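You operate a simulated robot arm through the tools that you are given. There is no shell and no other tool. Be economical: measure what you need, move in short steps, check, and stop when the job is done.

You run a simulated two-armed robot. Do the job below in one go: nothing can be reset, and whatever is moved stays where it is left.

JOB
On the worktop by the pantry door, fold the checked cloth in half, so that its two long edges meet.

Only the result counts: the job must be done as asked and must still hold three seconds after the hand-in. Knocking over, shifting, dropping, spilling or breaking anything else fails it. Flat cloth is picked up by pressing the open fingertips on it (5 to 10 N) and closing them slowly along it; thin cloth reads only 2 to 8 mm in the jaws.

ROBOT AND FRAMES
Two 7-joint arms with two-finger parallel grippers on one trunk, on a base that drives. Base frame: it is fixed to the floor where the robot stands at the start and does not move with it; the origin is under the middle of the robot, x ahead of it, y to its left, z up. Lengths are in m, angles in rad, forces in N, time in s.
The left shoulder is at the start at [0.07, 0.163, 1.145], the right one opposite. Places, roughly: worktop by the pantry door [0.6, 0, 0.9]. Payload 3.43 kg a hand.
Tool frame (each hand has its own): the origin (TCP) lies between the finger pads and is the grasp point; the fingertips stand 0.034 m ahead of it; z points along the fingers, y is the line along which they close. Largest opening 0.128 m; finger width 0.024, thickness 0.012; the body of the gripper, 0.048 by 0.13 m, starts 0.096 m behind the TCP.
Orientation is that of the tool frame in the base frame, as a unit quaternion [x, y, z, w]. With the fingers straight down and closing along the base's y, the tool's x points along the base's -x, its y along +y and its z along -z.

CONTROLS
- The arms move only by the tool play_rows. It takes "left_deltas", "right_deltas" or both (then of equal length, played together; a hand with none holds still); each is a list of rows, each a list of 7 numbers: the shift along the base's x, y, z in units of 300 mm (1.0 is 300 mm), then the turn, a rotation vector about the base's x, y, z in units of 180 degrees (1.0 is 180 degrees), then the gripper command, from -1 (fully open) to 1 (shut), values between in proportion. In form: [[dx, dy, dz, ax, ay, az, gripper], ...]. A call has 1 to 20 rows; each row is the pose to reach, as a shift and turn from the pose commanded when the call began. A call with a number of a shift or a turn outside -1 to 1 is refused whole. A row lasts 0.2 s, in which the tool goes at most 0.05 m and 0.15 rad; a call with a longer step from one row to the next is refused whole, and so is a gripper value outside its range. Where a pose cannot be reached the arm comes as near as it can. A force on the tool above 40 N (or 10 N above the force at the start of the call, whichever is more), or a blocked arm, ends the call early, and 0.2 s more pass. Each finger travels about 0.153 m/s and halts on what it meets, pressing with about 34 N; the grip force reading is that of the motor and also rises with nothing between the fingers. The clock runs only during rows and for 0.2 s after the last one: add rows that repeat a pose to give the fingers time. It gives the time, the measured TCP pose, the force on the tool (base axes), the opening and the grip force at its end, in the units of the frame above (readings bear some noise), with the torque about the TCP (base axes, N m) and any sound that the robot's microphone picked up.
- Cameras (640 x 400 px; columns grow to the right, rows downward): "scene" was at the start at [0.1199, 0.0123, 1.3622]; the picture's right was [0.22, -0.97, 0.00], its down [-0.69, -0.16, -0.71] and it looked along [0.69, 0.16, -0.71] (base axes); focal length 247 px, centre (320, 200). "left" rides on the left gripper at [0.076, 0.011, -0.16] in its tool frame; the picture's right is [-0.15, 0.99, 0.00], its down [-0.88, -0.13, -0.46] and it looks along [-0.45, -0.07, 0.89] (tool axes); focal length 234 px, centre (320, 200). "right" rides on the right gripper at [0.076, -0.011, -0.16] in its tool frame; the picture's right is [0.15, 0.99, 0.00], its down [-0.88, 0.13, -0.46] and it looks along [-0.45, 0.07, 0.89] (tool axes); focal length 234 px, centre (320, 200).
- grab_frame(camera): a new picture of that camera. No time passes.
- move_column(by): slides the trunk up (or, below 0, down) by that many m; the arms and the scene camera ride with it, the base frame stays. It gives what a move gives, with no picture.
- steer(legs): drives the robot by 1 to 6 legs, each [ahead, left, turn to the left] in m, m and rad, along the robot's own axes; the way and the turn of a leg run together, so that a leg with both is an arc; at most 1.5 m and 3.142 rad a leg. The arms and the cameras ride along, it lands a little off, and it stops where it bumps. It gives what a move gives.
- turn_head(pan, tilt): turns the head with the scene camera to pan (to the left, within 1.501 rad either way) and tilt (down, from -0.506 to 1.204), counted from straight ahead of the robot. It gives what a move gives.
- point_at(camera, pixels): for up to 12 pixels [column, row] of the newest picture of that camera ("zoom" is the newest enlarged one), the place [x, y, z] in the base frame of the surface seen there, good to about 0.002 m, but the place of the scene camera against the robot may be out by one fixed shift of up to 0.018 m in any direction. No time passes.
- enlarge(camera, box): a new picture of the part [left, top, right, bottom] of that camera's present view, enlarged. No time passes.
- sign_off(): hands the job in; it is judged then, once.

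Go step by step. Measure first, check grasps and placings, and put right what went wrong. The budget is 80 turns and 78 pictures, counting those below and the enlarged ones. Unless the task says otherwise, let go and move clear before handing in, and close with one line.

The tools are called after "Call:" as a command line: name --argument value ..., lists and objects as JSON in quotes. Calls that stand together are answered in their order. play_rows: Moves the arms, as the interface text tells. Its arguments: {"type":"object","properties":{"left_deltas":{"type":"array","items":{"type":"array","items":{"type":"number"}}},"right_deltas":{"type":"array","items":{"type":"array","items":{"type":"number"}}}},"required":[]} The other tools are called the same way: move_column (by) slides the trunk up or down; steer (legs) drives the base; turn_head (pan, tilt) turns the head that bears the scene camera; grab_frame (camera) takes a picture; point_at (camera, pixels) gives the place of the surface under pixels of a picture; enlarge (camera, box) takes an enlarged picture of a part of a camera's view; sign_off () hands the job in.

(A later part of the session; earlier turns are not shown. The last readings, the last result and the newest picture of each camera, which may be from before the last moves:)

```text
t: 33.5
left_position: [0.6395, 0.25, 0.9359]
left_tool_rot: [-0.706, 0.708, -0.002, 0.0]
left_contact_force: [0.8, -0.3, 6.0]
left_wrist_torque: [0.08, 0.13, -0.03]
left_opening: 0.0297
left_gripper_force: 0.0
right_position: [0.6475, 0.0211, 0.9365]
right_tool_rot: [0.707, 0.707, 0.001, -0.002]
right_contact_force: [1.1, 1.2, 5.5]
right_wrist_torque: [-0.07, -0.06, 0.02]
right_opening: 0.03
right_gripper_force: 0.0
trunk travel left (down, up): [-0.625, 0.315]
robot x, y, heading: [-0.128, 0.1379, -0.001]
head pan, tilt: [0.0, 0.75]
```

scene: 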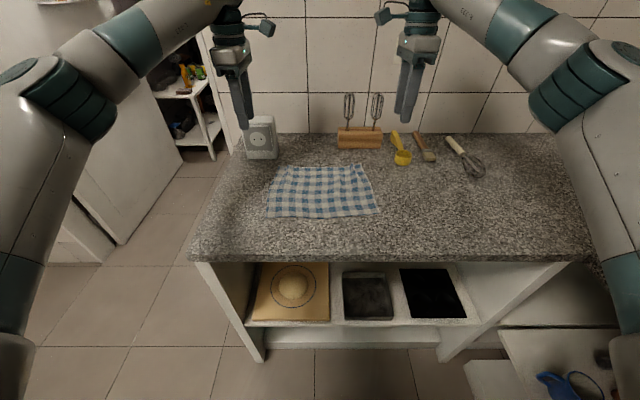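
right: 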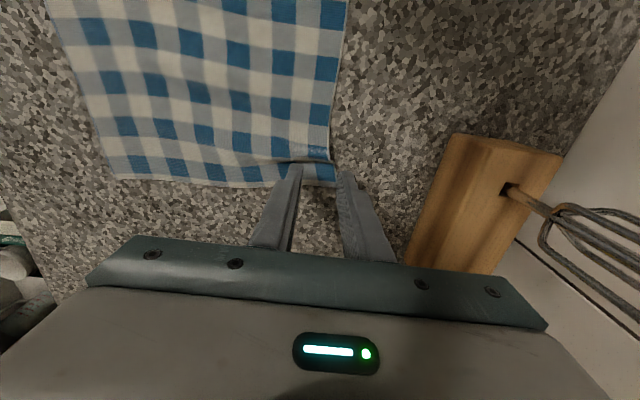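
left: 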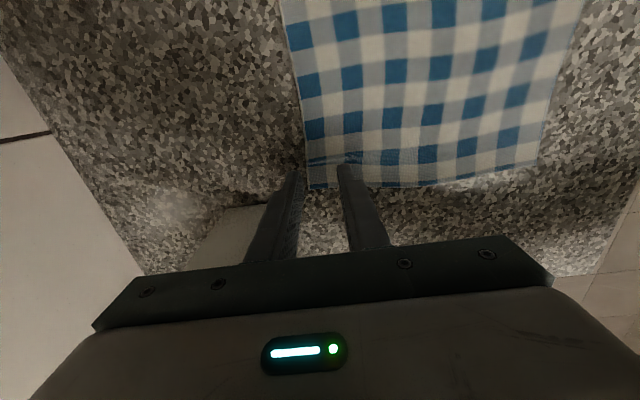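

Contact is 6.0 N on the left and 5.5 N on the right. I'll add a touch of pressure and close slowly.

Call:
play_rows --left_deltas '[[0, 0, -0.003, 0, 0, 0, 0.56], [0, 0, -0.003, 0, 0, 0, 0.6], [0, 0, -0.003, 0, 0, 0, 0.64], [0, 0, -0.003, 0, 0, 0, 0.68], [0, 0, -0.003, 0, 0, 0, 0.72], [0, 0, -0.003, 0, 0, 0, 0.76], [0, 0, -0.003, 0, 0, 0, 0.8], [0, 0, -0.003, 0, 0, 0, 0.84], [0, 0, -0.003, 0, 0, 0, 0.88], [0, 0, -0.003, 0, 0, 0, 0.92], [0, 0, -0.003, 0, 0, 0, 0.96], [0, 0, -0.003, 0, 0, 0, 1], [0, 0, -0.003, 0, 0, 0, 1], [0, 0, -0.003, 0, 0, 0, 1]]' --right_deltas '[[0, 0, -0.003, 0, 0, 0, 0.56], [0, 0, -0.003, 0, 0, 0, 0.6], [0, 0, -0.003, 0, 0, 0, 0.64], [0, 0, -0.003, 0, 0, 0, 0.68], [0, 0, -0.003, 0, 0, 0, 0.72], [0, 0, -0.003, 0, 0, 0, 0.76], [0, 0, -0.003, 0, 0, 0, 0.8], [0, 0, -0.003, 0, 0, 0, 0.84], [0, 0, -0.003, 0, 0, 0, 0.88], [0, 0, -0.003, 0, 0, 0, 0.92], [0, 0, -0.003, 0, 0, 0, 0.96], [0, 0, -0.003, 0, 0, 0, 1], [0, 0, -0.003, 0, 0, 0, 1], [0, 0, -0.003, 0, 0, 0, 1]]'

Call:
grab_frame --camera "left"

Call:
grab_frame --camera "right"

```text
t: 36.5
left_position: [0.6371, 0.2501, 0.9364]
left_tool_rot: [-0.707, 0.707, -0.002, -0.001]
left_contact_force: [-1.4, 0.0, 8.7]
left_wrist_torque: [0.07, 0.16, -0.01]
left_opening: 0.0023
left_gripper_force: 34.1
right_position: [0.6456, 0.0226, 0.9359]
right_tool_rot: [0.708, 0.707, 0.002, -0.001]
right_contact_force: [-0.6, 0.8, 12.9]
right_wrist_torque: [-0.14, 0.04, 0.02]
right_opening: 0.0027
right_gripper_force: 33.7
trunk travel left (down, up): [-0.625, 0.315]
robot x, y, heading: [-0.1298, 0.1401, -0.002]
head pan, tilt: [0.0, 0.75]
```

```text
48 pictures are left
```

left: 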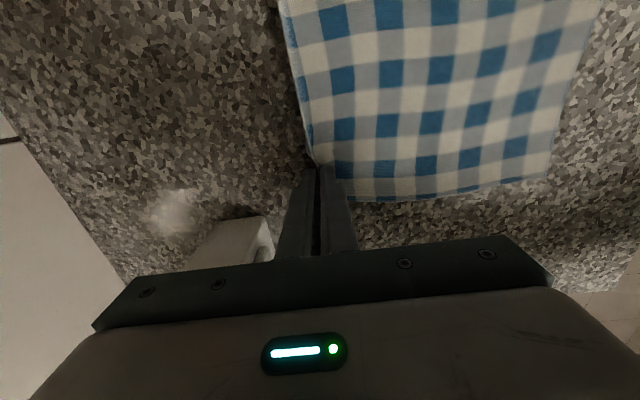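

```text
47 pictures are left
```

right: 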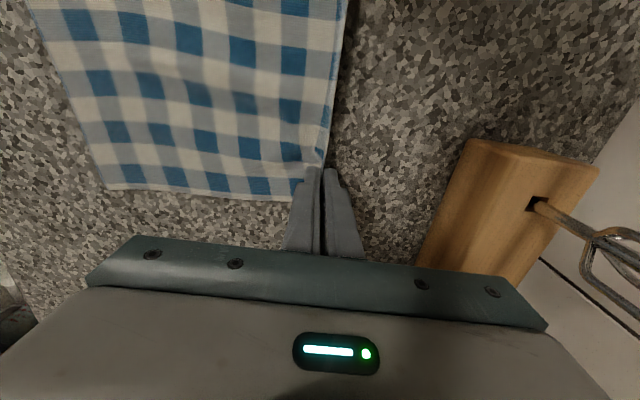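

Excellent: 2.3 mm and 2.7 mm, a clean edge hold with no visible hem outside. I'll lift 4 cm to test.

Call:
play_rows --left_deltas '[[0, 0, 0.03, 0, 0, 0, 1], [-0.01, 0.005, 0.07, 0, 0, 0, 1], [-0.02, 0.01, 0.12, 0, 0, 0, 1], [-0.03, 0.015, 0.15, 0, 0, 0, 1], [-0.03, 0.015, 0.15, 0, 0, 0, 1]]' --right_deltas '[[0, 0, 0.03, 0, 0, 0, 1], [-0.01, -0.005, 0.07, 0, 0, 0, 1], [-0.02, -0.01, 0.12, 0, 0, 0, 1], [-0.03, -0.015, 0.15, 0, 0, 0, 1], [-0.03, -0.015, 0.15, 0, 0, 0, 1]]'

Call:
enlarge --camera "scene" --box '[220, 80, 420, 225]'

Call:
grab_frame --camera "left"

```text
t: 37.6
left_position: [0.6318, 0.2542, 0.9796]
left_tool_rot: [-0.706, 0.708, 0.0, -0.002]
left_contact_force: [-0.3, -1.9, -0.8]
left_wrist_torque: [-0.02, 0.0, 0.02]
left_opening: 0.0025
left_gripper_force: 33.3
right_position: [0.6406, 0.0177, 0.9773]
right_tool_rot: [0.707, 0.707, 0.002, -0.003]
right_contact_force: [0.1, 2.0, 0.2]
right_wrist_torque: [0.02, 0.03, 0.01]
right_opening: 0.0027
right_gripper_force: 34.5
trunk travel left (down, up): [-0.625, 0.315]
robot x, y, heading: [-0.1278, 0.1418, 0.003]
head pan, tilt: [0.0, 0.75]
```

```text
2.76 times, centred on (320, 152) of scene
```

zoom: 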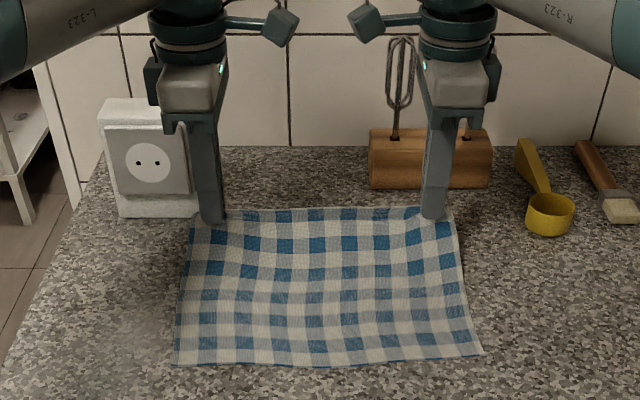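

```text
45 pictures are left
```

left: 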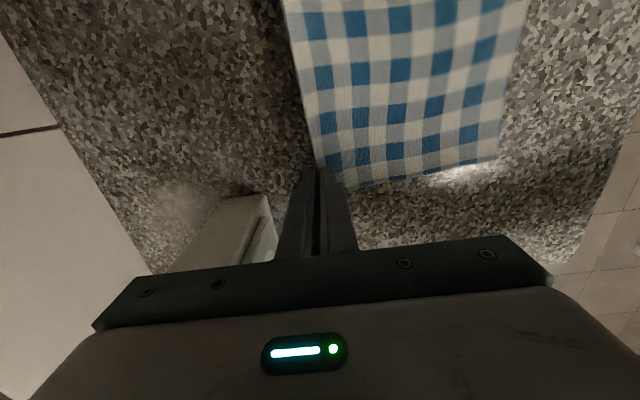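

The edge is held cleanly, the ridges pulled out flat and the cloth is slightly taut. I'll swing the edge over towards the near edge along an arc about the crease (x≈0.545), tilting the fingers forward as it goes, and stop before landing to check.

Call:
play_rows --left_deltas '[[-0.036, 0, 0.044, 0, 0, 0, 1], [-0.073, 0, 0.088, 0, 0, 0, 1], [-0.13, 0, 0.118, 0, -0.0167, 0, 1], [-0.185, 0, 0.141, 0, -0.0333, 0, 1], [-0.25, 0, 0.15, 0, -0.05, 0, 1], [-0.314, 0, 0.156, 0, -0.0667, 0, 1], [-0.38, 0, 0.148, 0, -0.089, 0, 1], [-0.445, 0, 0.135, 0, -0.111, 0, 1], [-0.495, 0, 0.105, 0, -0.133, 0, 1], [-0.543, 0, 0.068, 0, -0.1556, 0, 1], [-0.583, 0, 0.033, 0, -0.175, 0, 1], [-0.622, 0, -0.006, 0, -0.194, 0, 1], [-0.622, 0, -0.006, 0, -0.194, 0, 1]]' --right_deltas '[[-0.036, 0, 0.044, 0, 0, 0, 1], [-0.073, 0, 0.088, 0, 0, 0, 1], [-0.13, 0, 0.118, 0, -0.0167, 0, 1], [-0.185, 0, 0.141, 0, -0.0333, 0, 1], [-0.25, 0, 0.15, 0, -0.05, 0, 1], [-0.314, 0, 0.156, 0, -0.0667, 0, 1], [-0.38, 0, 0.148, 0, -0.089, 0, 1], [-0.445, 0, 0.135, 0, -0.111, 0, 1], [-0.495, 0, 0.105, 0, -0.133, 0, 1], [-0.543, 0, 0.068, 0, -0.1556, 0, 1], [-0.583, 0, 0.033, 0, -0.175, 0, 1], [-0.622, 0, -0.006, 0, -0.194, 0, 1], [-0.622, 0, -0.006, 0, -0.194, 0, 1]]'

Call:
enlarge --camera "scene" --box '[220, 100, 420, 245]'

Call:
grab_frame --camera "left"

Call:
grab_frame --camera "right"

```text
t: 40.5
left_position: [0.4455, 0.255, 0.976]
left_tool_rot: [-0.674, 0.675, -0.213, 0.212]
left_contact_force: [0.4, -1.0, 0.4]
left_wrist_torque: [-0.02, 0.04, -0.01]
left_opening: 0.0026
left_gripper_force: 33.9
right_position: [0.4528, 0.0169, 0.9758]
right_tool_rot: [0.674, 0.675, 0.214, 0.21]
right_contact_force: [-0.1, 1.2, -0.5]
right_wrist_torque: [0.02, 0.04, 0.02]
right_opening: 0.0023
right_gripper_force: 34.1
trunk travel left (down, up): [-0.625, 0.315]
robot x, y, heading: [-0.1267, 0.1378, -0.006]
head pan, tilt: [0.0, 0.75]
```

```text
2.76 times, centred on (320, 172) of scene
```

zoom: 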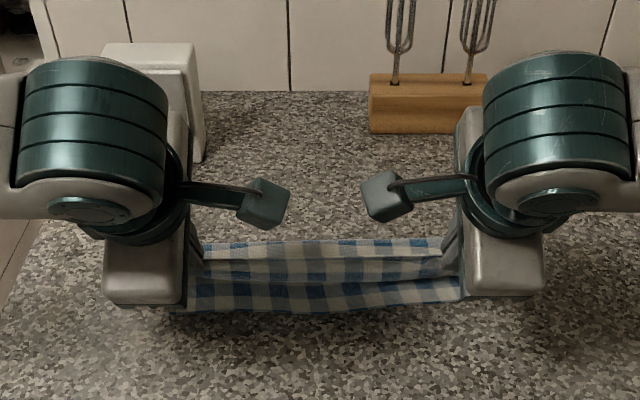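

```text
43 pictures are left
```

left: 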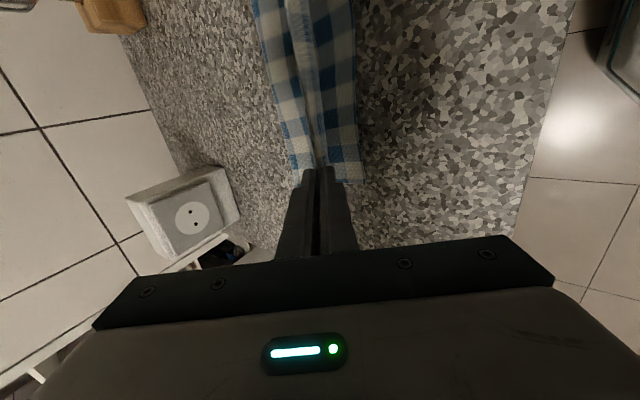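

```text
42 pictures are left
```

right: 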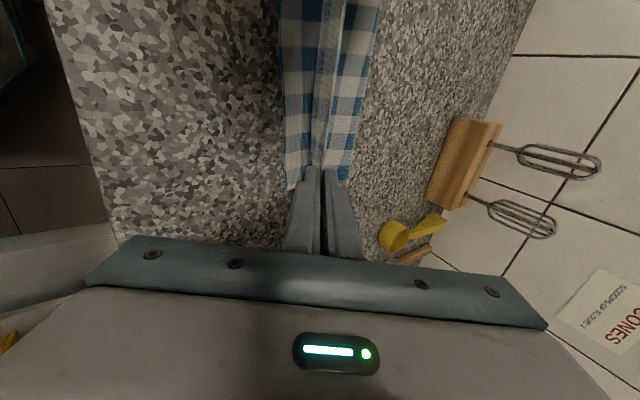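

The fold is going well and both grips hold. I'll measure where the near edge of the bottom layer lies: left (355,100)–(358,180), right (285,100)–(290,185).

Call:
point_at --camera "left" --pixels '[[359, 178], [353, 100], [352, 40], [294, 160], [268, 60], [330, 175], [318, 130]]'

Call:
point_at --camera "right" --pixels '[[289, 185], [284, 110], [282, 40], [350, 160], [370, 60], [305, 178], [322, 130]]'

```text
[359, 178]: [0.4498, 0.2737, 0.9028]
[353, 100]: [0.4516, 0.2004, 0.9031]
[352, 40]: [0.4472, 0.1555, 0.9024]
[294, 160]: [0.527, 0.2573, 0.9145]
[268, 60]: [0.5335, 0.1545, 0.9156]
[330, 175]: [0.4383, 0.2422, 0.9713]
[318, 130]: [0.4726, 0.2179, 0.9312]
```

```text
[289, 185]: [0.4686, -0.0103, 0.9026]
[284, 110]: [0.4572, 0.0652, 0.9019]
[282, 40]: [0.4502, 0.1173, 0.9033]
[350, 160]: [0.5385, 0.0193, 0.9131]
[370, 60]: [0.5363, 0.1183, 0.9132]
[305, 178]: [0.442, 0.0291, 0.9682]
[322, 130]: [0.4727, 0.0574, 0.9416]
```

The bottom layer's near edge is now at x≈0.450 (left) and 0.462 (right). I'll lower so the top edge lands on that line, with the fingertips about 11 mm inside it.

Call:
play_rows --left_deltas '[[-0.006, 0, -0.025, 0, -0.011, 0, 1], [-0.011, 0, -0.05, 0, -0.022, 0, 1], [-0.017, 0, -0.075, 0, -0.033, 0, 1], [-0.022, 0, -0.1, 0, -0.044, 0, 1], [-0.028, 0, -0.127, 0, -0.0556, 0, 1], [-0.028, 0, -0.127, 0, -0.0556, 0, 1]]' --right_deltas '[[-0.002, 0, -0.025, 0, -0.011, 0, 1], [-0.004, 0, -0.05, 0, -0.022, 0, 1], [-0.006, 0, -0.075, 0, -0.033, 0, 1], [-0.008, 0, -0.1, 0, -0.044, 0, 1], [-0.01, 0, -0.126, 0, -0.0556, 0, 1], [-0.01, 0, -0.126, 0, -0.0556, 0, 1]]'

Call:
grab_frame --camera "left"

Call:
grab_frame --camera "right"

```text
t: 41.9
left_position: [0.4355, 0.2548, 0.9378]
left_tool_rot: [-0.652, 0.655, -0.27, 0.269]
left_contact_force: [0.6, -1.4, 0.2]
left_wrist_torque: [-0.05, 0.05, -0.02]
left_opening: 0.0026
left_gripper_force: 34.1
right_position: [0.4502, 0.0171, 0.9386]
right_tool_rot: [0.653, 0.654, 0.271, 0.269]
right_contact_force: [-0.1, 1.2, -0.2]
right_wrist_torque: [0.05, 0.04, 0.05]
right_opening: 0.002
right_gripper_force: 33.9
trunk travel left (down, up): [-0.625, 0.315]
robot x, y, heading: [-0.132, 0.1384, -0.002]
head pan, tilt: [0.0, 0.75]
```

```text
41 pictures are left
```

left: 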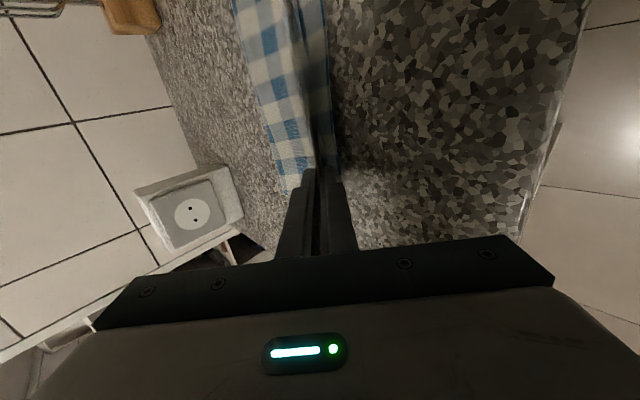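

```text
40 pictures are left
```

right: 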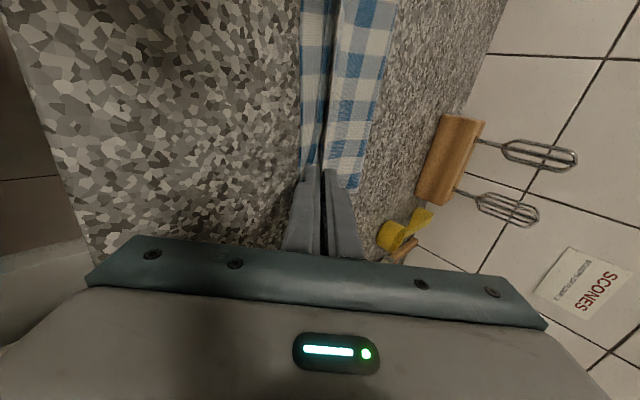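

The edge hovers just above the bottom layer. I'll check the alignment of the top and bottom edges by pixel.

Call:
point_at --camera "left" --pixels '[[336, 165], [331, 110], [325, 50], [312, 110], [303, 50], [280, 160], [262, 100], [310, 165]]'

Call:
point_at --camera "right" --pixels '[[303, 165], [301, 110], [300, 40], [322, 130], [333, 60], [355, 170], [375, 100], [330, 168]]'

Call:
enlarge --camera "left" --box '[220, 60, 420, 260]'

```text
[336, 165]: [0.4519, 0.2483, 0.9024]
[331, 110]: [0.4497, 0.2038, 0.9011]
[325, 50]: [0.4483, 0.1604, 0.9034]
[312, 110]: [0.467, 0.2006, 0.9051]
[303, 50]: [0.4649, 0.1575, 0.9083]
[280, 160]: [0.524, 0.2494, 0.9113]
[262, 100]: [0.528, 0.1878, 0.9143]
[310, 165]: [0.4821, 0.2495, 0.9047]
```

```text
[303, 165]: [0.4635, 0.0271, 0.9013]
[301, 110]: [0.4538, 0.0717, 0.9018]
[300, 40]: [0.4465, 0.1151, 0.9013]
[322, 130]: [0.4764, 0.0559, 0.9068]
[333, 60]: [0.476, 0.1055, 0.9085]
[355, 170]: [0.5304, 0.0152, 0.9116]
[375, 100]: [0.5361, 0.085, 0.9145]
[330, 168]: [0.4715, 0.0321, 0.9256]
```

```text
2.00 times, centred on (320, 160) of left
```

zoom: 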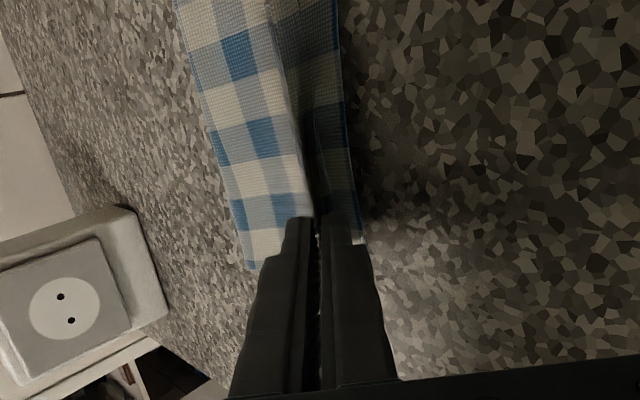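

Tips sit at x≈0.460 (left) and 0.474 (right), and the held strip should lie out to the bottom edge when released. I'll open by about 1 cm and draw the fingers straight back along their own axis.

Call:
play_rows --left_deltas '[[0, 0, 0.0, 0, 0, 0, 0.95], [0, 0, 0.01, 0, 0, 0, 0.85], [0, 0, 0.01, 0, 0, 0, 0.82], [0, 0, 0.01, 0, 0, 0, 0.82], [-0.03, 0, 0.04, 0, 0, 0, 0.82], [-0.06, 0, 0.07, 0, 0, 0, 0.82], [-0.1, 0, 0.11, 0, 0, 0, 0.82], [-0.14, 0, 0.16, 0, 0, 0, 0.82], [-0.18, 0, 0.25, 0, 0, 0, 0.82], [-0.22, 0, 0.35, 0, 0, 0, 0.82]]' --right_deltas '[[0, 0, 0.0, 0, 0, 0, 0.95], [0, 0, 0.01, 0, 0, 0, 0.85], [0, 0, 0.01, 0, 0, 0, 0.82], [0, 0, 0.01, 0, 0, 0, 0.82], [-0.03, 0, 0.04, 0, 0, 0, 0.82], [-0.06, 0, 0.07, 0, 0, 0, 0.82], [-0.1, 0, 0.11, 0, 0, 0, 0.82], [-0.14, 0, 0.16, 0, 0, 0, 0.82], [-0.18, 0, 0.25, 0, 0, 0, 0.82], [-0.22, 0, 0.35, 0, 0, 0, 0.82]]'

Call:
grab_frame --camera "left"

Call:
grab_frame --camera "right"

Call:
enlarge --camera "scene" --box '[220, 120, 420, 245]'

```text
t: 44.0
left_position: [0.3817, 0.2491, 1.0469]
left_tool_rot: [-0.653, 0.654, -0.27, 0.269]
left_contact_force: [-0.1, -0.2, 0.0]
left_wrist_torque: [-0.03, 0.01, 0.0]
left_opening: 0.0114
left_gripper_force: 0.1
left hand out of reach, approached as far as the arm can: row 9, 10
right_position: [0.3881, 0.0176, 1.0445]
right_tool_rot: [0.653, 0.654, 0.272, 0.267]
right_contact_force: [0.1, -0.6, -0.1]
right_wrist_torque: [0.02, -0.01, 0.01]
right_opening: 0.0113
right_gripper_force: 0.1
right hand out of reach, approached as far as the arm can: row 10
trunk travel left (down, up): [-0.625, 0.315]
robot x, y, heading: [-0.1296, 0.1406, -0.003]
head pan, tilt: [0.0, 0.75]
```

```text
38 pictures are left
```

left: 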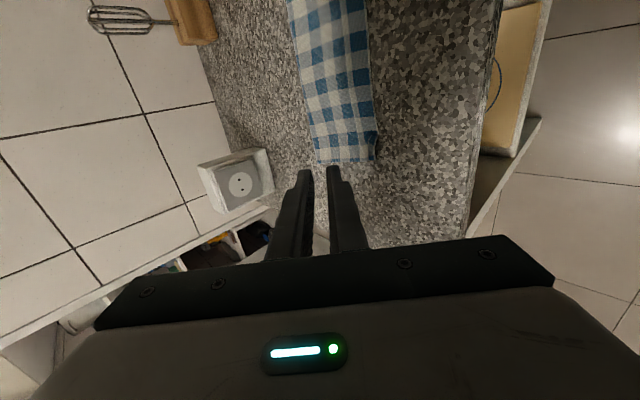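

```text
37 pictures are left
```

right: 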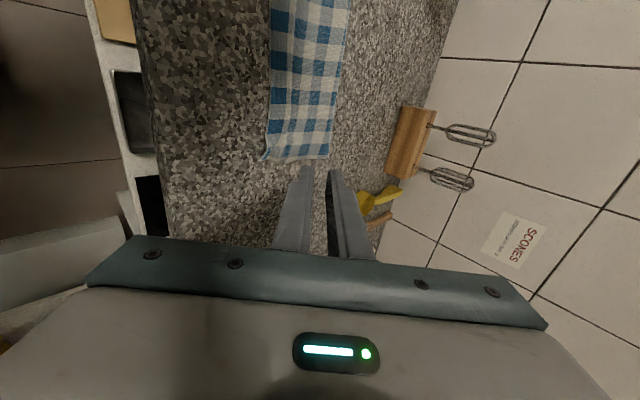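

```text
3.20 times, centred on (320, 182) of scene
```

zoom: 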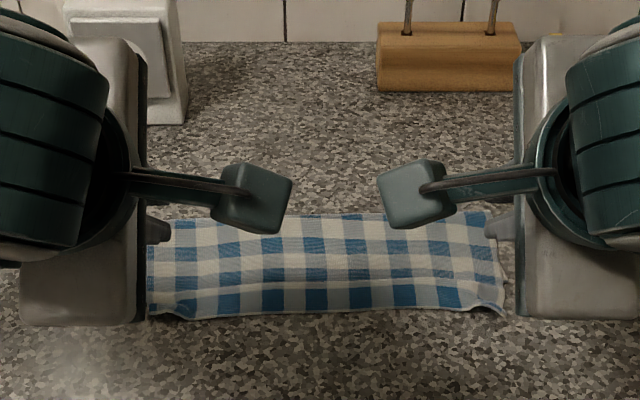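

The fold dropped neatly. I'll move the hands up and outward to get a clear view.

Call:
play_rows --left_deltas '[[0, 0.1, 0.05, 0, 0.04, 0, 0.82], [0, 0.22, 0.1, 0, 0.08, 0, 0.82], [0.05, 0.35, 0.15, 0, 0.12, 0, 0.82], [0.1, 0.48, 0.15, 0, 0.16, 0, 0.82], [0.1, 0.6, 0.15, 0, 0.2, 0, 0.82], [0.1, 0.6, 0.15, 0, 0.2, 0, 0.82]]' --right_deltas '[[0, -0.1, 0.05, 0, 0.04, 0, 0.82], [0, -0.22, 0.1, 0, 0.08, 0, 0.82], [0.05, -0.35, 0.15, 0, 0.12, 0, 0.82], [0.1, -0.48, 0.15, 0, 0.16, 0, 0.82], [0.1, -0.6, 0.15, 0, 0.2, 0, 0.82], [0.1, -0.6, 0.15, 0, 0.2, 0, 0.82]]'

Call:
enlarge --camera "scene" --box '[240, 150, 400, 250]'

Call:
grab_frame --camera "right"

Call:
grab_frame --camera "left"

```text
t: 45.5
left_position: [0.4138, 0.4293, 1.0931]
left_tool_rot: [-0.705, 0.705, -0.055, 0.054]
left_contact_force: [0.4, 0.4, 0.8]
left_wrist_torque: [0.02, 0.0, 0.0]
left_opening: 0.0116
left_gripper_force: 0.0
right_position: [0.4179, -0.162, 1.0893]
right_tool_rot: [0.705, 0.705, 0.057, 0.051]
right_contact_force: [0.2, 0.4, -0.2]
right_wrist_torque: [0.01, 0.03, 0.03]
right_opening: 0.0117
right_gripper_force: 0.0
trunk travel left (down, up): [-0.625, 0.315]
robot x, y, heading: [-0.1295, 0.1351, -0.003]
head pan, tilt: [0.0, 0.75]
```

```text
4.00 times, centred on (320, 200) of scene
```

zoom: 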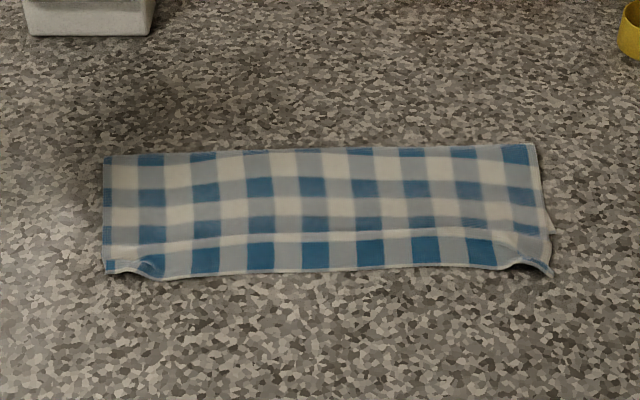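

```text
34 pictures are left
```

right: 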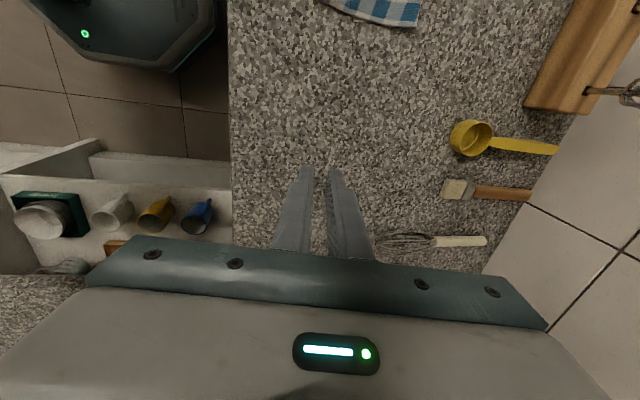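

```text
33 pictures are left
```

left: 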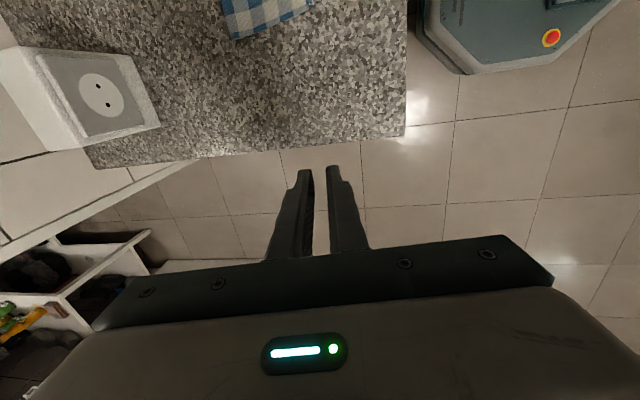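

The cloth is folded into a band about 0.1 m wide. A line at zoom row 240 might be a ridge or the top edge, so I'll look closer and measure.

Call:
enlarge --camera "scene" --box '[258, 195, 322, 227]'

Call:
point_at --camera "zoom" --pixels '[[200, 300], [200, 220], [200, 190], [200, 160], [200, 130], [400, 280], [400, 220], [400, 190], [400, 150], [60, 250], [60, 190], [60, 130]]'

Call:
enlarge --camera "scene" --box '[322, 195, 386, 227]'

```text
10.00 times, centred on (290, 211) of scene
```

zoom: 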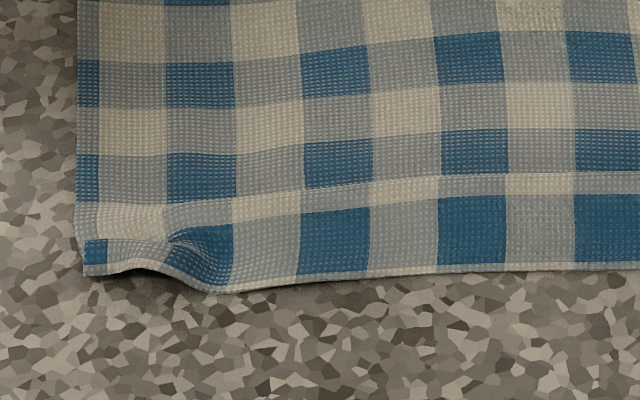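

```text
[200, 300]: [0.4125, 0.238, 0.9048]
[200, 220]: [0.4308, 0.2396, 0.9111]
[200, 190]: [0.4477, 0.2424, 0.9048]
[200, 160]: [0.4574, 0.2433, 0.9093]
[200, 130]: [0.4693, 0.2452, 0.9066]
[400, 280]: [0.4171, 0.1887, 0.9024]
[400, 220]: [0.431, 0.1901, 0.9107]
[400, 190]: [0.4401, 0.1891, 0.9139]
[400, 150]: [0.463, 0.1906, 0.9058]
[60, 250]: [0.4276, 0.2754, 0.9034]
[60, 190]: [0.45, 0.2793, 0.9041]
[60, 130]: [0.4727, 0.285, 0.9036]
```

```text
10.00 times, centred on (354, 211) of scene
```

zoom: 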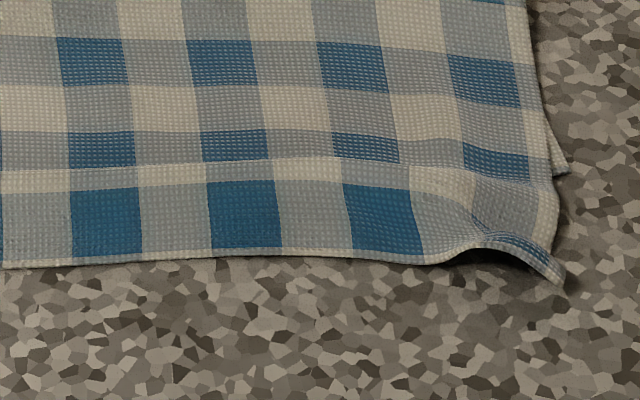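

The top layer covers the bottom completely and overshoots it: top edge at true x≈0.430, bottom edge at ≈0.452, which is where the ridge lies. I'll regrip the overhanging top edge and set it back about 22 mm, starting by hovering over it with vertical fingers.

Call:
play_rows --left_deltas '[[0.02, -0.15, 0, 0, 0.016, 0, 0.53], [0.04, -0.3, 0, 0, 0.032, 0, 0.53], [0.06, -0.45, 0, 0, 0.049, 0, 0.53], [0.081, -0.614, 0, 0, 0.049, 0, 0.53], [0.081, -0.614, -0.14, 0, 0.049, 0, 0.53], [0.081, -0.614, -0.28, 0, 0.049, 0, 0.53], [0.081, -0.614, -0.427, 0, 0.049, 0, 0.53], [0.081, -0.614, -0.427, 0, 0.049, 0, 0.53]]' --right_deltas '[[0.025, 0.158, 0, 0, 0.016, 0, 0.53], [0.05, 0.316, 0, 0, 0.032, 0, 0.53], [0.075, 0.474, 0, 0, 0.0485, 0, 0.53], [0.1, 0.633, 0, 0, 0.0485, 0, 0.53], [0.1, 0.633, -0.14, 0, 0.0485, 0, 0.53], [0.1, 0.633, -0.28, 0, 0.0485, 0, 0.53], [0.1, 0.633, -0.414, 0, 0.0485, 0, 0.53], [0.1, 0.633, -0.414, 0, 0.0485, 0, 0.53]]'

Call:
grab_frame --camera "left"

Call:
grab_frame --camera "right"

```text
t: 47.2
left_position: [0.438, 0.2441, 0.9635]
left_tool_rot: [-0.706, 0.708, -0.002, -0.001]
left_contact_force: [0.1, 1.1, 1.0]
left_wrist_torque: [0.02, -0.01, 0.01]
left_opening: 0.0301
left_gripper_force: 0.1
right_position: [0.4476, 0.0294, 0.9652]
right_tool_rot: [0.707, 0.707, 0.003, -0.001]
right_contact_force: [-0.1, 0.3, 0.8]
right_wrist_torque: [0.03, -0.02, 0.0]
right_opening: 0.03
right_gripper_force: 0.0
trunk travel left (down, up): [-0.625, 0.315]
robot x, y, heading: [-0.1276, 0.1395, -0.003]
head pan, tilt: [0.0, 0.75]
```

```text
30 pictures are left
```

left: 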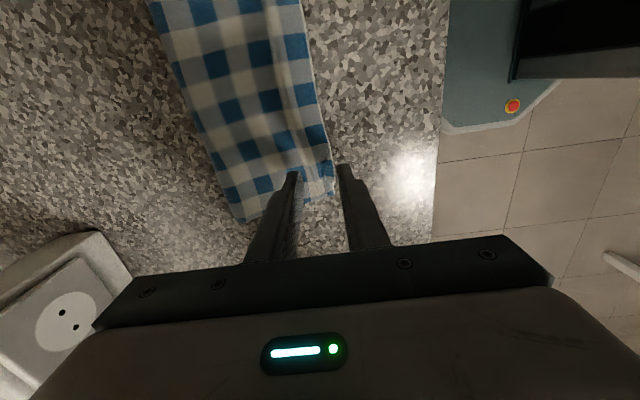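

```text
29 pictures are left
```

right: 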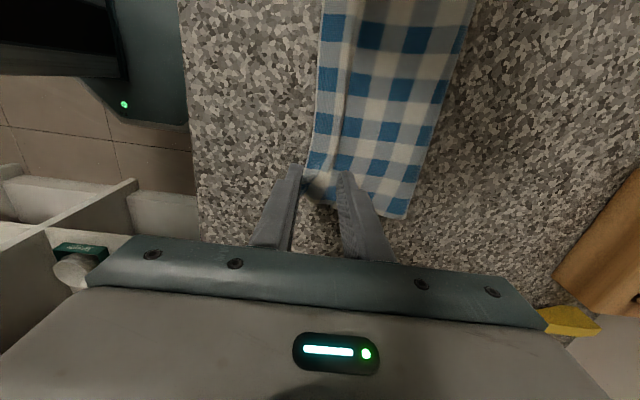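

Both jaws straddle the overhanging strip. I'll measure the strip's edge and ridge near each jaw.

Call:
point_at --camera "left" --pixels '[[332, 165], [324, 130], [308, 60], [305, 150], [285, 100], [275, 40], [240, 215], [200, 130], [318, 175]]'

Call:
point_at --camera "right" --pixels '[[307, 165], [315, 110], [322, 40], [333, 150], [345, 90], [352, 30], [405, 212], [435, 120], [315, 178]]'

Call:
enlarge --camera "left" --box '[240, 80, 400, 240]'

Call:
enlarge --camera "right" --box '[240, 80, 400, 240]'

```text
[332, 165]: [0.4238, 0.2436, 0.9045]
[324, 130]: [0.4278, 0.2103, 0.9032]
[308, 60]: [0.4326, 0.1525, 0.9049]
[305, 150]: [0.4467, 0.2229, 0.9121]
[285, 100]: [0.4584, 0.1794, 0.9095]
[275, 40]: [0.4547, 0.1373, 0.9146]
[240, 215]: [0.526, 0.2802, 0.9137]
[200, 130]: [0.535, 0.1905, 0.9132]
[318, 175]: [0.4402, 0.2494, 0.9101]
```

```text
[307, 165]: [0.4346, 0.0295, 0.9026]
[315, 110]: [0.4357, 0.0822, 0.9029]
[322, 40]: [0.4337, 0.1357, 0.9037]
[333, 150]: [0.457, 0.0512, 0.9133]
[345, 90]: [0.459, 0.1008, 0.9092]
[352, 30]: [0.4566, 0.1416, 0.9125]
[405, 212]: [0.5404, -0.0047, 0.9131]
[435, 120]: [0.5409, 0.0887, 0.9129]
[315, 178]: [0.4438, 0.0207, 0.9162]
```

```text
2.50 times, centred on (320, 160) of left
```

zoom: 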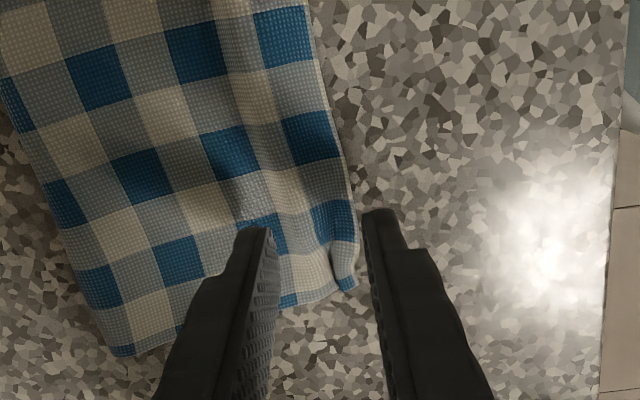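

```text
2.50 times, centred on (320, 160) of right
```

zoom: 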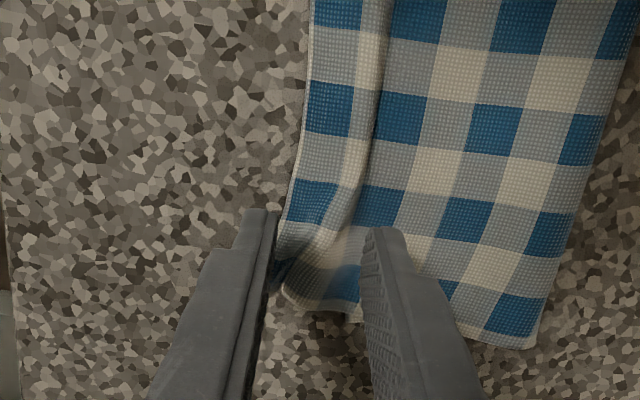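

The top edge is at x 0.424–0.434 and the bottom edge (its corner peeks out) at about 0.45–0.46. I'll shift 3 mm nearer, narrow the jaws to 26 mm and press down.

Call:
play_rows --left_deltas '[[-0.01, 0, -0.03, 0, 0, 0, 0.594], [-0.01, 0, -0.06, 0, 0, 0, 0.594], [-0.01, 0, -0.08, 0, 0, 0, 0.594], [-0.01, 0, -0.09, 0, 0, 0, 0.594], [-0.01, 0, -0.09, 0, 0, 0, 0.594]]' --right_deltas '[[-0.008, 0, -0.03, 0, 0, 0, 0.594], [-0.008, 0, -0.06, 0, 0, 0, 0.594], [-0.008, 0, -0.08, 0, 0, 0, 0.594], [-0.008, 0, -0.095, 0, 0, 0, 0.594], [-0.008, 0, -0.095, 0, 0, 0, 0.594]]'

Call:
enlarge --camera "left" --box '[240, 80, 400, 240]'

Call:
enlarge --camera "right" --box '[240, 80, 400, 240]'

```text
t: 48.5
left_position: [0.433, 0.245, 0.9368]
left_tool_rot: [-0.706, 0.708, -0.002, -0.001]
left_contact_force: [1.0, 0.6, 0.7]
left_wrist_torque: [0.0, -0.01, 0.0]
left_opening: 0.0259
left_gripper_force: 0.1
right_position: [0.446, 0.029, 0.9369]
right_tool_rot: [0.707, 0.707, 0.003, -0.002]
right_contact_force: [-0.2, -0.1, 0.3]
right_wrist_torque: [-0.02, 0.01, 0.0]
right_opening: 0.0258
right_gripper_force: 0.0
trunk travel left (down, up): [-0.625, 0.315]
robot x, y, heading: [-0.1288, 0.1412, -0.001]
head pan, tilt: [0.0, 0.75]
```

```text
2.50 times, centred on (320, 160) of left
```

zoom: 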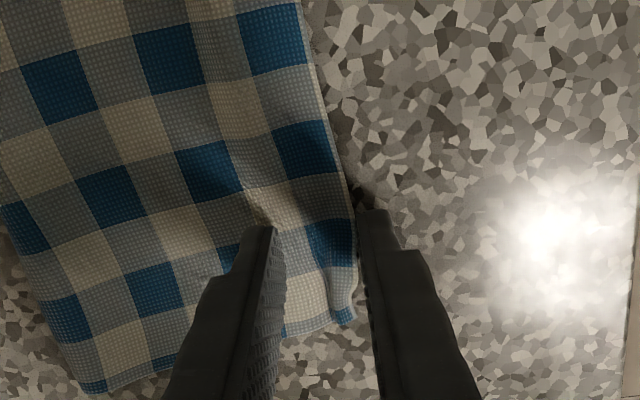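

```text
2.50 times, centred on (320, 160) of right
```

zoom: 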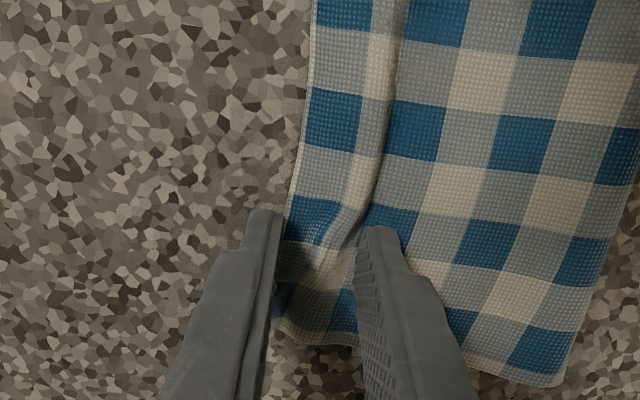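

Both jaws straddle the strip but hardly press yet (under 1 N). I'll press about 2 mm more and close slowly.

Call:
play_rows --left_deltas '[[0, 0, -0.006, 0, 0, 0, 0.594], [0, 0, -0.008, 0, 0, 0, 0.62], [0, 0, -0.008, 0, 0, 0, 0.66], [0, 0, -0.008, 0, 0, 0, 0.7], [0, 0, -0.008, 0, 0, 0, 0.74], [0, 0, -0.008, 0, 0, 0, 0.78], [0, 0, -0.008, 0, 0, 0, 0.82], [0, 0, -0.008, 0, 0, 0, 0.86], [0, 0, -0.008, 0, 0, 0, 0.9], [0, 0, -0.008, 0, 0, 0, 0.95], [0, 0, -0.008, 0, 0, 0, 1], [0, 0, -0.008, 0, 0, 0, 1], [0, 0, -0.008, 0, 0, 0, 1]]' --right_deltas '[[0, 0, -0.006, 0, 0, 0, 0.594], [0, 0, -0.008, 0, 0, 0, 0.62], [0, 0, -0.008, 0, 0, 0, 0.66], [0, 0, -0.008, 0, 0, 0, 0.7], [0, 0, -0.008, 0, 0, 0, 0.74], [0, 0, -0.008, 0, 0, 0, 0.78], [0, 0, -0.008, 0, 0, 0, 0.82], [0, 0, -0.008, 0, 0, 0, 0.86], [0, 0, -0.008, 0, 0, 0, 0.9], [0, 0, -0.008, 0, 0, 0, 0.95], [0, 0, -0.008, 0, 0, 0, 1], [0, 0, -0.008, 0, 0, 0, 1], [0, 0, -0.008, 0, 0, 0, 1]]'

Call:
enlarge --camera "left" --box '[240, 80, 400, 240]'

Call:
enlarge --camera "right" --box '[240, 80, 400, 240]'

```text
t: 51.2
left_position: [0.4333, 0.2451, 0.9374]
left_tool_rot: [-0.707, 0.707, -0.003, 0.0]
left_contact_force: [2.3, 0.5, 19.1]
left_wrist_torque: [0.02, -0.23, 0.0]
left_opening: 0.0027
left_gripper_force: 34.2
right_position: [0.445, 0.0273, 0.9373]
right_tool_rot: [0.708, 0.706, 0.004, 0.0]
right_contact_force: [3.6, -0.2, 16.0]
right_wrist_torque: [0.01, -0.27, 0.0]
right_opening: 0.0059
right_gripper_force: 34.0
trunk travel left (down, up): [-0.625, 0.315]
robot x, y, heading: [-0.1307, 0.135, -0.0]
head pan, tilt: [0.0, 0.75]
```

```text
2.50 times, centred on (320, 160) of left
```

zoom: 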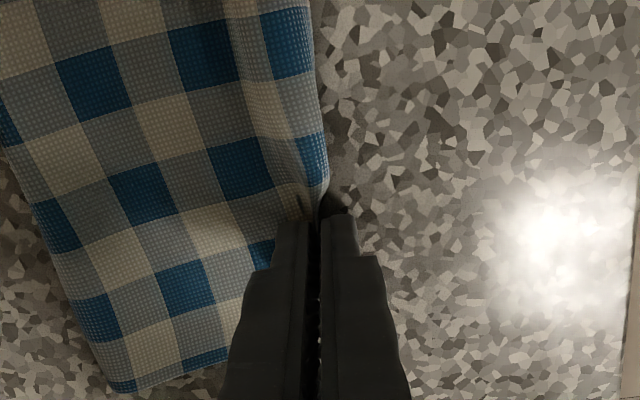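

```text
2.50 times, centred on (320, 160) of right
```

zoom: 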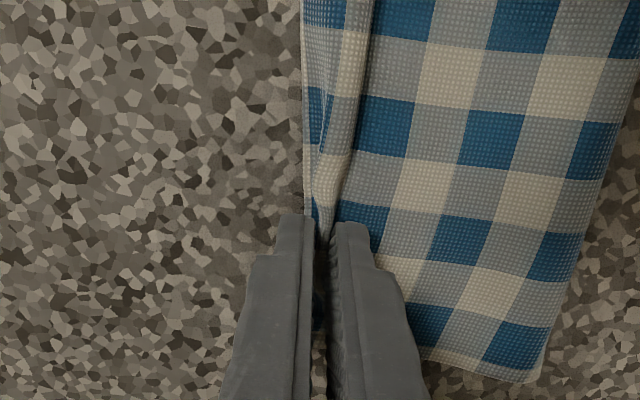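

Left reads 2.7 mm, a single layer. Right reads 5.9 mm, either a small tuck or both layers. I'll lift a little and look.

Call:
play_rows --left_deltas '[[0, 0, 0.03, 0, 0, 0, 1], [0.02, 0, 0.07, 0, 0, 0, 1], [0.05, 0, 0.11, 0, 0, 0, 1], [0.08, 0, 0.15, 0, 0, 0, 1], [0.08, 0, 0.15, 0, 0, 0, 1]]' --right_deltas '[[0, 0, 0.03, 0, 0, 0, 1], [0.02, 0, 0.07, 0, 0, 0, 1], [0.05, 0, 0.11, 0, 0, 0, 1], [0.08, 0, 0.15, 0, 0, 0, 1], [0.08, 0, 0.15, 0, 0, 0, 1]]'

Call:
enlarge --camera "left" --box '[160, 20, 440, 240]'

Call:
enlarge --camera "right" --box '[200, 20, 480, 240]'

Call:
enlarge --camera "scene" --box '[240, 150, 400, 250]'

```text
t: 52.5
left_position: [0.4594, 0.2438, 0.9802]
left_tool_rot: [0.707, -0.707, 0.002, 0.0]
left_contact_force: [0.9, 0.9, 0.1]
left_wrist_torque: [-0.02, 0.01, 0.0]
left_opening: 0.0028
left_gripper_force: 34.3
right_position: [0.4698, 0.028, 0.9797]
right_tool_rot: [0.707, 0.707, 0.003, -0.001]
right_contact_force: [0.3, -0.1, 0.2]
right_wrist_torque: [-0.03, 0.0, -0.03]
right_opening: 0.0056
right_gripper_force: 34.3
trunk travel left (down, up): [-0.625, 0.315]
robot x, y, heading: [-0.1262, 0.1393, 0.002]
head pan, tilt: [0.0, 0.75]
```

```text
1.82 times, centred on (300, 130) of left
```

zoom: 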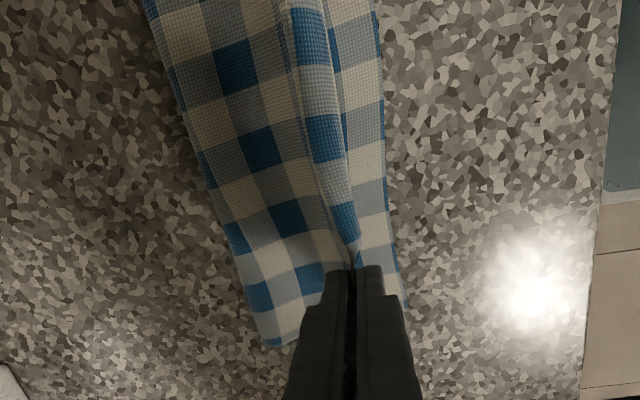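

```text
1.82 times, centred on (340, 130) of right
```

zoom: 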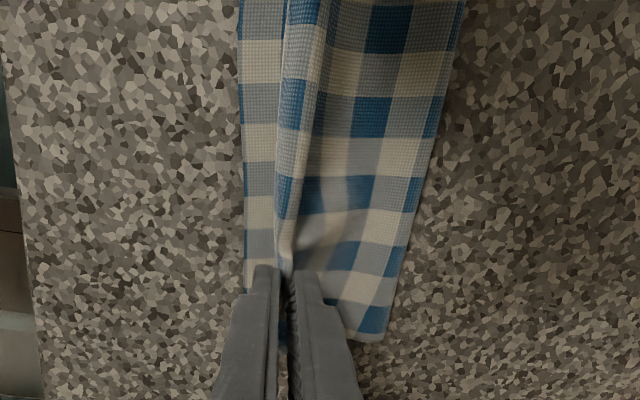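

```text
4.00 times, centred on (320, 200) of scene
```

zoom: 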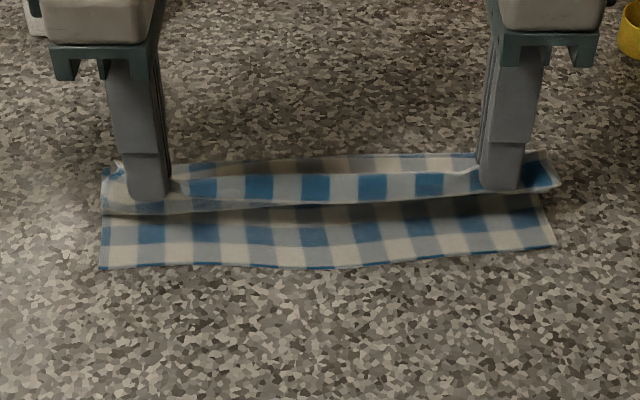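

Only the top layer is held and the bottom lies flat and straight. I'll measure the bottom near edge now: zoom (102,268), (330,267), (554,245).

Call:
point_at --camera "zoom" --pixels '[[104, 266], [200, 265], [330, 266], [450, 256], [552, 245], [104, 214], [330, 200], [548, 188], [104, 170], [330, 157], [545, 153]]'

Call:
grab_frame --camera "left"

Call:
point_at --camera "left" --pixels '[[382, 185], [377, 150], [368, 100], [362, 50], [300, 90], [285, 205], [245, 120]]'

Call:
grab_frame --camera "right"

Call:
point_at --camera "right" --pixels '[[308, 130], [308, 100], [306, 60], [305, 30], [362, 165], [380, 120]]'

```text
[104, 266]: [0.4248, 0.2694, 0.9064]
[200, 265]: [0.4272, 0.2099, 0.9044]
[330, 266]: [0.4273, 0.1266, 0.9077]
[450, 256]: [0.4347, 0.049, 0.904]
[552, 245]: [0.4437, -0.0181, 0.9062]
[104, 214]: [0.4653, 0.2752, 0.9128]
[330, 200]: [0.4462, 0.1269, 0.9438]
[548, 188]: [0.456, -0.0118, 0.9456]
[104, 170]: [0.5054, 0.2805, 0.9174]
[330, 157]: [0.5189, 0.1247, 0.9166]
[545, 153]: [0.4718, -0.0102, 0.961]
```

```text
19 pictures are left
```

left: 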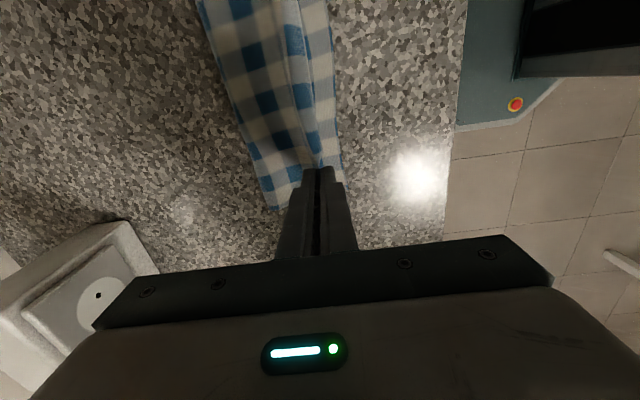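

```text
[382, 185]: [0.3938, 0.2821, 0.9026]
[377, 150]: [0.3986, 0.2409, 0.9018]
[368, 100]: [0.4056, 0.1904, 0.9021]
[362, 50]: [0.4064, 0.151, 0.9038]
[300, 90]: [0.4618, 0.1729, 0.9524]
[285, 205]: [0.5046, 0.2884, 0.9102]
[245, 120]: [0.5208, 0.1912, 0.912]
```

```text
18 pictures are left
```

right: 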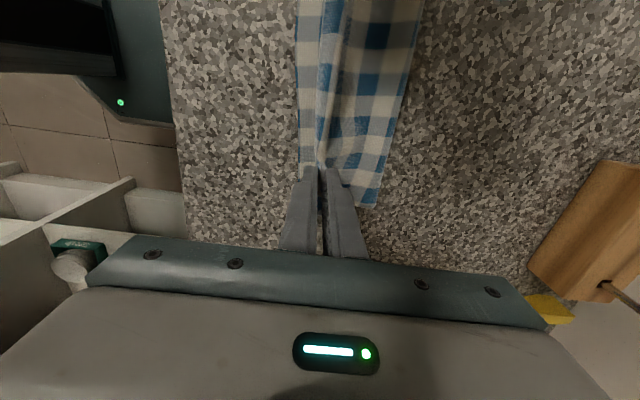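

```text
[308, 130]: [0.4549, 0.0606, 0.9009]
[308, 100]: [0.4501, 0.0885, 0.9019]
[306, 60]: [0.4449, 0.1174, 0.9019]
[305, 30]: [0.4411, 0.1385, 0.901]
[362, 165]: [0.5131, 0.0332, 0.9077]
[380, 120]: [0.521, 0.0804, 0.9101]
```

The true bottom edge is at x≈0.438 (left) to 0.456 (right), and about 20 mm of top edge stands in the jaws. Last time, drawing the fingers back dragged the edge outward. This time I'll land the tips at 0.464 and 0.482 with only 30° tilt, open wider, and withdraw mostly upward.

Call:
play_rows --left_deltas '[[-0.007, 0, -0.02, 0, -0.028, 0, 1], [-0.014, 0, -0.04, 0, -0.056, 0, 1], [-0.02, 0, -0.06, 0, -0.083, 0, 1], [-0.027, 0, -0.082, 0, -0.111, 0, 1], [-0.034, 0, -0.104, 0, -0.139, 0, 1], [-0.041, 0, -0.126, 0, -0.167, 0, 1], [-0.041, 0, -0.126, 0, -0.167, 0, 1], [-0.041, 0, -0.12, 0, -0.167, 0, 0.88], [-0.041, 0, -0.11, 0, -0.167, 0, 0.76], [-0.041, 0, -0.106, 0, -0.167, 0, 0.656], [-0.041, 0, -0.106, 0, -0.167, 0, 0.656], [-0.056, 0, -0.08, 0, -0.167, 0, 0.656], [-0.076, 0, -0.045, 0, -0.167, 0, 0.656], [-0.1, 0, 0.0, 0, -0.167, 0, 0.656], [-0.12, 0, 0.08, 0, -0.167, 0, 0.656], [-0.12, 0, 0.2, 0, -0.167, 0, 0.656]]' --right_deltas '[[-0.003, 0, -0.02, 0, -0.028, 0, 1], [-0.006, 0, -0.04, 0, -0.056, 0, 1], [-0.008, 0, -0.06, 0, -0.083, 0, 1], [-0.011, 0, -0.082, 0, -0.111, 0, 1], [-0.014, 0, -0.104, 0, -0.139, 0, 1], [-0.016, 0, -0.124, 0, -0.167, 0, 1], [-0.016, 0, -0.124, 0, -0.167, 0, 1], [-0.016, 0, -0.118, 0, -0.167, 0, 0.88], [-0.016, 0, -0.108, 0, -0.167, 0, 0.76], [-0.016, 0, -0.104, 0, -0.167, 0, 0.656], [-0.016, 0, -0.104, 0, -0.167, 0, 0.656], [-0.031, 0, -0.078, 0, -0.167, 0, 0.656], [-0.051, 0, -0.043, 0, -0.167, 0, 0.656], [-0.075, 0, 0.0, 0, -0.167, 0, 0.656], [-0.095, 0, 0.08, 0, -0.167, 0, 0.656], [-0.095, 0, 0.2, 0, -0.167, 0, 0.656]]'

Call:
play_rows --left_deltas '[[0, 0.12, 0.1, 0, 0, 0, 0.6], [0, 0.25, 0.15, 0, 0, 0, 0.6], [0, 0.38, 0.15, 0, 0, 0, 0.6], [0, 0.5, 0.15, 0, 0, 0, 0.6], [0, 0.6, 0.15, 0, 0, 0, 0.6]]' --right_deltas '[[0, -0.12, 0.1, 0, 0, 0, 0.6], [0, -0.25, 0.15, 0, 0, 0, 0.6], [0, -0.38, 0.15, 0, 0, 0, 0.6], [0, -0.5, 0.15, 0, 0, 0, 0.6], [0, -0.6, 0.15, 0, 0, 0, 0.6]]'

Call:
enlarge --camera "scene" --box '[240, 150, 400, 250]'

```text
t: 55.9
left_position: [0.4209, 0.2451, 1.0405]
left_tool_rot: [-0.681, 0.684, -0.186, 0.183]
left_contact_force: [-0.9, 0.2, 0.1]
left_wrist_torque: [-0.02, -0.01, 0.01]
left_opening: 0.0221
left_gripper_force: 0.2
right_position: [0.44, 0.0306, 1.0404]
right_tool_rot: [0.682, 0.683, 0.185, 0.182]
right_contact_force: [0.0, 0.0, 0.6]
right_wrist_torque: [0.0, -0.02, 0.01]
right_opening: 0.0221
right_gripper_force: 0.0
trunk travel left (down, up): [-0.625, 0.315]
robot x, y, heading: [-0.129, 0.1408, -0.003]
head pan, tilt: [0.0, 0.75]
```

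```text
t: 57.0
left_position: [0.423, 0.4242, 1.0847]
left_tool_rot: [-0.682, 0.684, -0.185, 0.183]
left_contact_force: [0.4, -0.8, 0.2]
left_wrist_torque: [0.0, -0.01, 0.01]
left_opening: 0.0254
left_gripper_force: 0.0
right_position: [0.441, -0.1524, 1.0847]
right_tool_rot: [0.682, 0.683, 0.187, 0.182]
right_contact_force: [-0.3, 0.1, 0.2]
right_wrist_torque: [0.0, 0.01, -0.01]
right_opening: 0.0256
right_gripper_force: 0.1
trunk travel left (down, up): [-0.625, 0.315]
robot x, y, heading: [-0.1266, 0.1386, -0.006]
head pan, tilt: [0.0, 0.75]
```

```text
4.00 times, centred on (320, 200) of scene
```

zoom: 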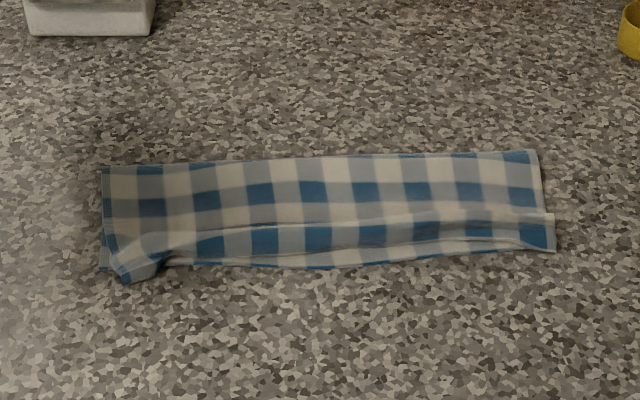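

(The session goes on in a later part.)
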